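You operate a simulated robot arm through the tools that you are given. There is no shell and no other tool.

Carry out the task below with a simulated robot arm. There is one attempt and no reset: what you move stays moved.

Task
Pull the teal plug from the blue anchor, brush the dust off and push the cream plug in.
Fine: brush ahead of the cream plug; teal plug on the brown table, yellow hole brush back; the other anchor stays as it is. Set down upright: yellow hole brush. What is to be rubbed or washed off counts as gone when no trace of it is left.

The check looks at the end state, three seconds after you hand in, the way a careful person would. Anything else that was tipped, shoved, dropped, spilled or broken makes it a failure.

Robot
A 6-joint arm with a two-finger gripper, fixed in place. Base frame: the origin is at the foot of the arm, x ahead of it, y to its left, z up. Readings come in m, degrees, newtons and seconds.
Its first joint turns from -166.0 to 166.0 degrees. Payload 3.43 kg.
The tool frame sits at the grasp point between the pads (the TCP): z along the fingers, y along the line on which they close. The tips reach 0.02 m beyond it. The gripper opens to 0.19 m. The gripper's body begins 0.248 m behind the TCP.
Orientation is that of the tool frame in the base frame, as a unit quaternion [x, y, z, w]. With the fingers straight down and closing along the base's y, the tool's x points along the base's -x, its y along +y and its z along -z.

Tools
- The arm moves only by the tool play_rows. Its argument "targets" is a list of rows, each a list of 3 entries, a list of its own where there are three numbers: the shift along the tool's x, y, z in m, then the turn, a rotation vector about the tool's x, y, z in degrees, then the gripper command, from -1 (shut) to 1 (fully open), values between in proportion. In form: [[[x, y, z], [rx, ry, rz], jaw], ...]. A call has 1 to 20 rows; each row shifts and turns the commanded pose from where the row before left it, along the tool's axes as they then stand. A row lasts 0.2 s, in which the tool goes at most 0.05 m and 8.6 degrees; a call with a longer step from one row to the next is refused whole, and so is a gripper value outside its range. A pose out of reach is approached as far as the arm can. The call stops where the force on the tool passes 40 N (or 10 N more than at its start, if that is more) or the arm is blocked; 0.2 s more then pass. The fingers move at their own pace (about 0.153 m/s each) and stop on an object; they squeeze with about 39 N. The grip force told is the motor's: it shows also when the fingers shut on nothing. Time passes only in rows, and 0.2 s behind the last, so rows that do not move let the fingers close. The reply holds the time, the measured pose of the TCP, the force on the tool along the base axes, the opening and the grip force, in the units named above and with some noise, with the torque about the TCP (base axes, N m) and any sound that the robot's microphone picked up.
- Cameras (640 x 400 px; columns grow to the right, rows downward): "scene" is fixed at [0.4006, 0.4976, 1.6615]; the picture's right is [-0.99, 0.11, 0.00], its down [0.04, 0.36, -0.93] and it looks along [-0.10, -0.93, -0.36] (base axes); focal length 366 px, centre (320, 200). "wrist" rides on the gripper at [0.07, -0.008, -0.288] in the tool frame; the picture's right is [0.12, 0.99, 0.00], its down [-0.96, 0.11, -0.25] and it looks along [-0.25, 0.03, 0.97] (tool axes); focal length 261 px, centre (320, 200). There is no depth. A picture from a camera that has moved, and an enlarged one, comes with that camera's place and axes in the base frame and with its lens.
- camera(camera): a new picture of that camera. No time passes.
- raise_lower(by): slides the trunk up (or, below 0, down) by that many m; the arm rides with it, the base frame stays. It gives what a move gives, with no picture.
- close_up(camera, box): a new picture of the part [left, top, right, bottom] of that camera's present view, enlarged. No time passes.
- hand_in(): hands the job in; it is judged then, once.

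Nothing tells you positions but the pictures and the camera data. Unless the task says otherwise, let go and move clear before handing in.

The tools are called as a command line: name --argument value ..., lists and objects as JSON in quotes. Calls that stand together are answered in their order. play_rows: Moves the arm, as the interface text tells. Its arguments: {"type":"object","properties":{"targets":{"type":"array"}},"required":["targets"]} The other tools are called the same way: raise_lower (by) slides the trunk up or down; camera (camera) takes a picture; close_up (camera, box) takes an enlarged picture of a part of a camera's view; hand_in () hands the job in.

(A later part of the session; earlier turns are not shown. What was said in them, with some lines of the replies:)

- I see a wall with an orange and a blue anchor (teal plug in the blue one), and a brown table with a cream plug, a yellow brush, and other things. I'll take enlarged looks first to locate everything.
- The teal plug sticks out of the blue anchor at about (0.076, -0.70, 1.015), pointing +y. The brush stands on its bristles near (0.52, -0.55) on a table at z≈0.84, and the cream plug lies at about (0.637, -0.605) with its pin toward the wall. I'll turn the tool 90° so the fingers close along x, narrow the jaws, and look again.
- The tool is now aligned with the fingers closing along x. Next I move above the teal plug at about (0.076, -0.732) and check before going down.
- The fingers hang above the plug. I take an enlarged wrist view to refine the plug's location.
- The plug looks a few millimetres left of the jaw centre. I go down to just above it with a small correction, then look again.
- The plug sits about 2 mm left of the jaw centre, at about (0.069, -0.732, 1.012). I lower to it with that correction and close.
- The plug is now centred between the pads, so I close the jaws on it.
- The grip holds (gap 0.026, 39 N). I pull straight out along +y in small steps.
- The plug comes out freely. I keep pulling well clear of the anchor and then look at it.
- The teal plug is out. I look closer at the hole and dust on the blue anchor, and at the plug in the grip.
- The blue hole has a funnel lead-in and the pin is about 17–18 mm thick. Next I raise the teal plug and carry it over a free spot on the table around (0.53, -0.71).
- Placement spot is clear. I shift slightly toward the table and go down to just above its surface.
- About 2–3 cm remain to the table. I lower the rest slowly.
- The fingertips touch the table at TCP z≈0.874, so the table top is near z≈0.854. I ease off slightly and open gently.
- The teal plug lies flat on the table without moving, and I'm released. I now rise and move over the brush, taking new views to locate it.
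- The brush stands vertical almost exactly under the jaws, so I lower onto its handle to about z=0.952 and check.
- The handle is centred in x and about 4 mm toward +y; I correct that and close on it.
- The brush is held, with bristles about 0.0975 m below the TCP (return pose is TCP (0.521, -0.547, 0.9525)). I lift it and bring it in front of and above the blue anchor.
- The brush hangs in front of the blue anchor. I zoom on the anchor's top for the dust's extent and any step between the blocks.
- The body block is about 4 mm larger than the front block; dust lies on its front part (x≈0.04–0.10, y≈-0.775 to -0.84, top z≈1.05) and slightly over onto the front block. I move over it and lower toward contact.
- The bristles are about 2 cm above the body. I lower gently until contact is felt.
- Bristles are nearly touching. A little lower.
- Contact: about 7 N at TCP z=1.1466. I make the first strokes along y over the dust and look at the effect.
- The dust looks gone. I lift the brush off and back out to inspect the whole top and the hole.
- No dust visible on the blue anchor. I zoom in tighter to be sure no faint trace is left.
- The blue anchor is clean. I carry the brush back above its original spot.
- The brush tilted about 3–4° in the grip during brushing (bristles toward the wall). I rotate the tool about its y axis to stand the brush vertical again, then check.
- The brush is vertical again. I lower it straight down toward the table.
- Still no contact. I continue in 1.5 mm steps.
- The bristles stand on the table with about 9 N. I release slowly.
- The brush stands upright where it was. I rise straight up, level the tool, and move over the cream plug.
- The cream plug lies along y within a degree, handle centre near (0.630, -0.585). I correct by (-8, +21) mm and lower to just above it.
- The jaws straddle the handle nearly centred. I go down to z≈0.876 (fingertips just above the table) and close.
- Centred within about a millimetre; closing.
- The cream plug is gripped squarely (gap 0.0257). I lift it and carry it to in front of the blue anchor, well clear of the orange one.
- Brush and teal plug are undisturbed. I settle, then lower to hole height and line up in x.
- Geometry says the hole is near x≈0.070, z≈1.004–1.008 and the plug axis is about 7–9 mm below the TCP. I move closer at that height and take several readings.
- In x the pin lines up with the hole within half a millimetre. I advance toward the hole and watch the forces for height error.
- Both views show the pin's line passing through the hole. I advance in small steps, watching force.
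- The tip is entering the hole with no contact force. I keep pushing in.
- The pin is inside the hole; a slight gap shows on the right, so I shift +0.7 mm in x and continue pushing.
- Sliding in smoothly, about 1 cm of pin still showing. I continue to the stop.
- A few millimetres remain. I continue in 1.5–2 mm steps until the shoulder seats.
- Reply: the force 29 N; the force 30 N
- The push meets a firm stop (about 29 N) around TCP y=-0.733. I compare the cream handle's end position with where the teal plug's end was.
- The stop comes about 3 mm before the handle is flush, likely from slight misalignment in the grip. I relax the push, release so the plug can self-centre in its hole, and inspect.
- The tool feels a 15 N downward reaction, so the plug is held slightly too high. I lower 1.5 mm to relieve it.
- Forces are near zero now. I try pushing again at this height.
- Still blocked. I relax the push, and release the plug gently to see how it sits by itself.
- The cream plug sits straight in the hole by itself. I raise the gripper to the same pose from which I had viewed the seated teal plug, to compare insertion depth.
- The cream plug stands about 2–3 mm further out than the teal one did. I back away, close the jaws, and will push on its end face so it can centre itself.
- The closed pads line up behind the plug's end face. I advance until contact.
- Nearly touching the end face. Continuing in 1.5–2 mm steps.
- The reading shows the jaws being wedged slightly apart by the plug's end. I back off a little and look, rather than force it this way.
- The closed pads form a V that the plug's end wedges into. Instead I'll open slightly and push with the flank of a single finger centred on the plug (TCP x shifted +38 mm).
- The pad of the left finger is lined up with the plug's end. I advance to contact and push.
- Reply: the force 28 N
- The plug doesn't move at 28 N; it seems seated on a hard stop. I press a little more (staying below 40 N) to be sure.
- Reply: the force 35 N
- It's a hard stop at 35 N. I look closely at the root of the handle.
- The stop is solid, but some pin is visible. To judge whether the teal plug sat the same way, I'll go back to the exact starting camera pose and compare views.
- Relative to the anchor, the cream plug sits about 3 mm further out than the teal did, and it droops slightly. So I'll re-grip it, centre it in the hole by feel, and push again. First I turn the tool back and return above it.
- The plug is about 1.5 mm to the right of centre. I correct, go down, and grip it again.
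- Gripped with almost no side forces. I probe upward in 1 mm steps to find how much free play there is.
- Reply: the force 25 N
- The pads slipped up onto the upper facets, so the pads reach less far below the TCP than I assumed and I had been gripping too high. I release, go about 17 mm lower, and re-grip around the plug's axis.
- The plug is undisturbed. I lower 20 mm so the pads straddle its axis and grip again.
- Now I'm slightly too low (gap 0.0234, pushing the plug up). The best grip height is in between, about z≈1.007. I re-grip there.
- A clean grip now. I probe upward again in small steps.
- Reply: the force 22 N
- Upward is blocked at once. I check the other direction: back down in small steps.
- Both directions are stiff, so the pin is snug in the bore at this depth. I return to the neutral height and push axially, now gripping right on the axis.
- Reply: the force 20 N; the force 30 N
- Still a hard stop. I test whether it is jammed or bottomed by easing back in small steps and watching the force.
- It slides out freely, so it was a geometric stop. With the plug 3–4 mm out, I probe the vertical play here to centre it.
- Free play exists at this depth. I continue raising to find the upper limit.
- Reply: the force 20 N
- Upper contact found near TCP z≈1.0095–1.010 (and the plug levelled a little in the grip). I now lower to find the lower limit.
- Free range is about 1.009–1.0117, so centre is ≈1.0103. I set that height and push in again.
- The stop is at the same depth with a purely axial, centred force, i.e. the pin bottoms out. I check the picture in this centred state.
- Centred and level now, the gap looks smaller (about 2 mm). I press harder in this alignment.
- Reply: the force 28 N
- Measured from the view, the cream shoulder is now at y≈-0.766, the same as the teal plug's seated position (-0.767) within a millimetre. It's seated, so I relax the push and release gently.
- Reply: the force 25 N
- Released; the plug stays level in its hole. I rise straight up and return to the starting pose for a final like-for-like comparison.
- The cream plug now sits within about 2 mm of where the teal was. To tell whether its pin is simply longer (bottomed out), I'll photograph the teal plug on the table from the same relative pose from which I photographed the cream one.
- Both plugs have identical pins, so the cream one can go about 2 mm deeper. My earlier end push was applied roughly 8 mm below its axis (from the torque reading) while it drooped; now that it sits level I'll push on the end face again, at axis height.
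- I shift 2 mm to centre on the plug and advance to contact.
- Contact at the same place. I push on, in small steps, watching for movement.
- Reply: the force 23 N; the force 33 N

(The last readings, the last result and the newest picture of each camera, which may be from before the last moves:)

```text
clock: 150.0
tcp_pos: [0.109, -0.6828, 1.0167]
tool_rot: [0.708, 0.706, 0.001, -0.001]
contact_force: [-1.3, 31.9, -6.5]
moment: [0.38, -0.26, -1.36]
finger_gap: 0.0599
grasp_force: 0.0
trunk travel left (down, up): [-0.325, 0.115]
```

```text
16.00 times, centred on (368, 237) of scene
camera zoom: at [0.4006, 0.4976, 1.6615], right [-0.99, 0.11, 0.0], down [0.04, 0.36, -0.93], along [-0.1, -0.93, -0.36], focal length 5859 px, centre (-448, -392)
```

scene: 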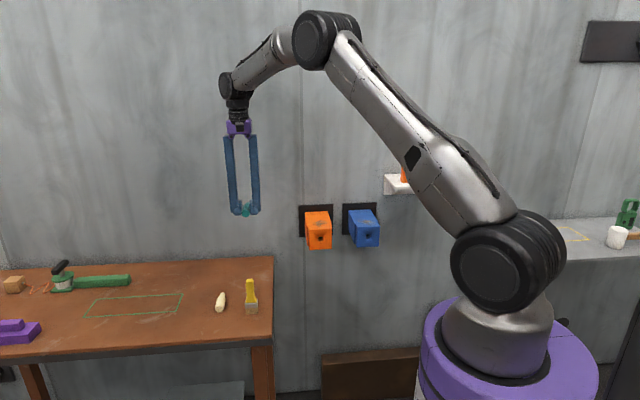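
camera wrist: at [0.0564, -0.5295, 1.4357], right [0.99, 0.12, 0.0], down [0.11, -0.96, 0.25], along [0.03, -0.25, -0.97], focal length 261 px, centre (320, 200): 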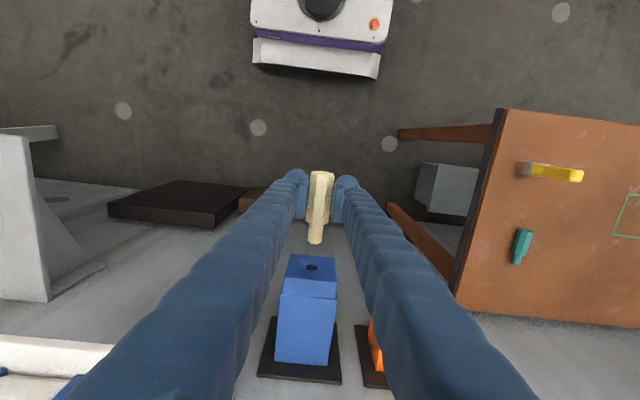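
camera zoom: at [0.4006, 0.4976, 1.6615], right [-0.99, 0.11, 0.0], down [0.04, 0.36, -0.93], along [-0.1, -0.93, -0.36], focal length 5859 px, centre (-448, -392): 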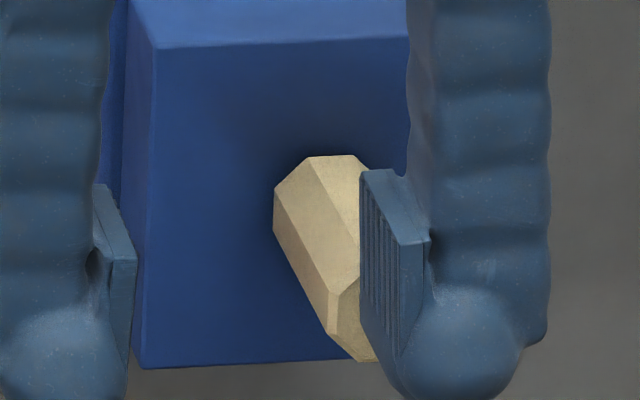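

No movement at 32 N of centred axial push, so the plug is fully home as far as it will go, level and firmly held. I back away, rise to a clear pose, and do a final check of everything.

play_rows --targets '[[[0.005, 0, 0], [0, 0, 0], -0.37], [[0.02, 0, 0], [0, 0, 0], -0.37], [[0.03, 0, -0.03], [0, 0, 0], -0.37], [[0.02, 0, -0.045], [0, 0, 0], -0.37], [[0.02, 0.02, -0.04], [0, 0, 0], -0.37], [[0, 0.04, -0.03], [0, 0, 0], -0.37], [[0, 0.04, -0.03], [0, 0, 0], -0.37], [[0, 0, -0.045], [0, 0, 0], -0.37], [[0, 0, -0.045], [0, 0, 0], -0.37], [[0, 0, -0.045], [0, 0, 0], -0.37], [[0, 0, -0.045], [0, 0, 0], -0.37], [[0, 0, -0.045], [0, 0, 0], -0.37], [[0, 0, 0], [0, 0, 0], -0.37], [[0, 0, 0], [0, 0, 0], -0.37]]'

camera --camera "scene"

close_up --camera "scene" --box '[160, 250, 320, 350]'

close_up --camera "scene" --box '[280, 180, 440, 280]'

close_up --camera "scene" --box '[356, 225, 380, 249]'

close_up --camera "scene" --box '[0, 240, 200, 365]'

```text
clock: 153.0
tcp_pos: [0.2114, -0.5928, 1.4158]
tool_rot: [0.707, 0.707, -0.001, 0.0]
contact_force: [-0.6, 0.4, 0.4]
moment: [0.04, -0.03, -0.02]
finger_gap: 0.0593
grasp_force: 0.0
trunk travel left (down, up): [-0.325, 0.115]
```

```text
taken
```

scene: 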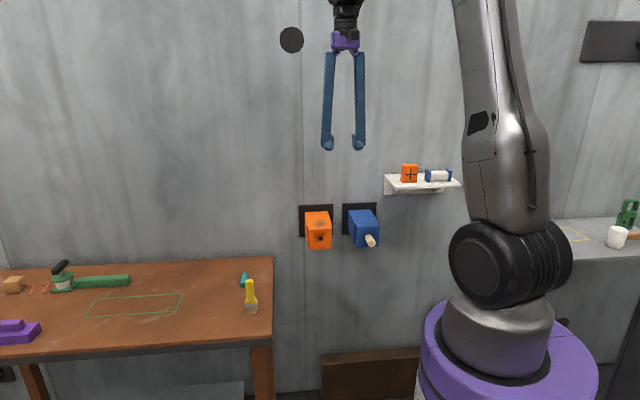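

```text
4.00 times, centred on (240, 300) of scene
camera zoom: at [0.4006, 0.4976, 1.6615], right [-0.99, 0.11, 0.0], down [0.04, 0.36, -0.93], along [-0.1, -0.93, -0.36], focal length 1465 px, centre (640, -200)
```

zoom: 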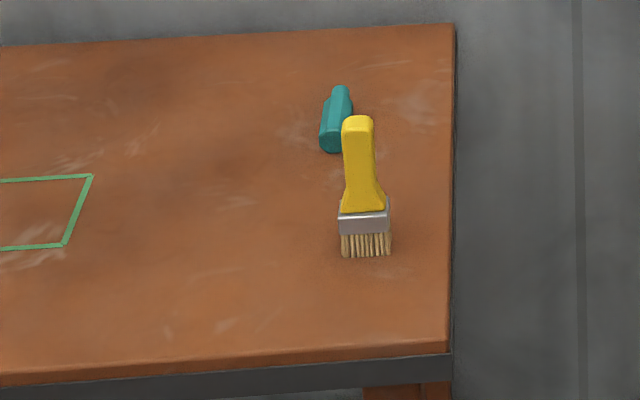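

```text
4.00 times, centred on (360, 230) of scene
camera zoom: at [0.4006, 0.4976, 1.6615], right [-0.99, 0.11, 0.0], down [0.04, 0.36, -0.93], along [-0.1, -0.93, -0.36], focal length 1465 px, centre (160, 80)
```

zoom: 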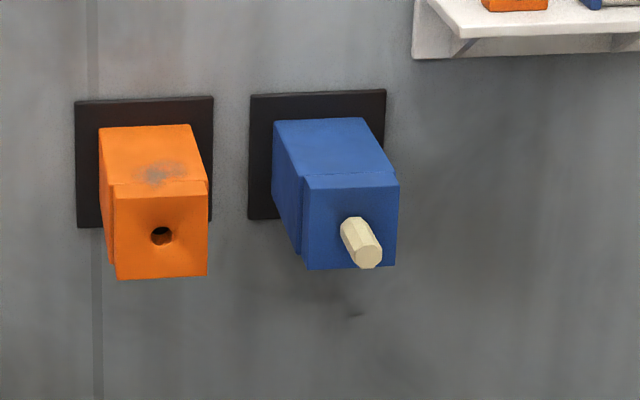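

```text
16.00 times, centred on (368, 237) of scene
camera zoom: at [0.4006, 0.4976, 1.6615], right [-0.99, 0.11, 0.0], down [0.04, 0.36, -0.93], along [-0.1, -0.93, -0.36], focal length 5859 px, centre (-448, -392)
```

zoom: 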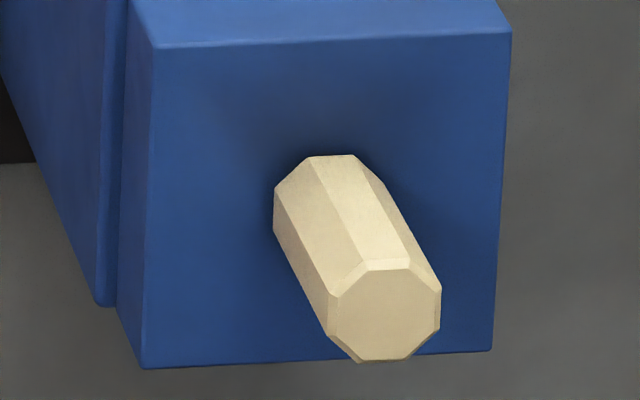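

```text
3.20 times, centred on (100, 302) of scene
camera zoom: at [0.4006, 0.4976, 1.6615], right [-0.99, 0.11, 0.0], down [0.04, 0.36, -0.93], along [-0.1, -0.93, -0.36], focal length 1172 px, centre (1024, -128)
```

zoom: 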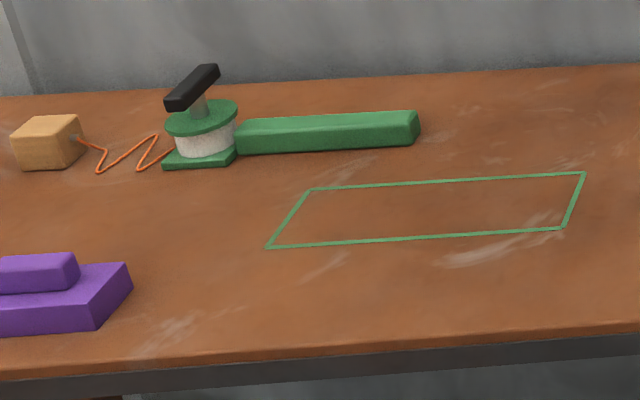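

Final check: the cream plug sits level in the blue anchor with the dust gone, and the teal plug lies on the brown table. The brush stands upright back at its spot. The orange anchor and the other objects look unchanged, and the gripper is clear. The cream handle stops 2–4 mm short of the face, against a hard stop that held under pushes of up to 35 N. Handing in.

hand_in

```text
The job is handed in.
```

I've handed in the job, and everything is done, except that the cream plug may sit slightly short of where the teal plug did.

- **Cream plug:** it sits level in the blue anchor and stays put by itself. Its handle stops about 2–4 mm short of the face. I pushed it centred with up to about 32 N and it did not move any further. By my camera estimates the teal plug sat 0–3 mm deeper, and both plugs look identical. I can't tell whether the check counts this as fully in.
- **Dust:** I brushed the blue anchor before the cream plug went in, and close-up pictures showed no trace left.
- **Teal plug:** it lies flat on the brown table.
- **Yellow hole brush:** it stands upright on its bristles, within a few millimetres of where it started.
- **Orange anchor and everything else:** I touched nothing else. In the final pictures the orange anchor still has its dust, and nothing else in view has moved.
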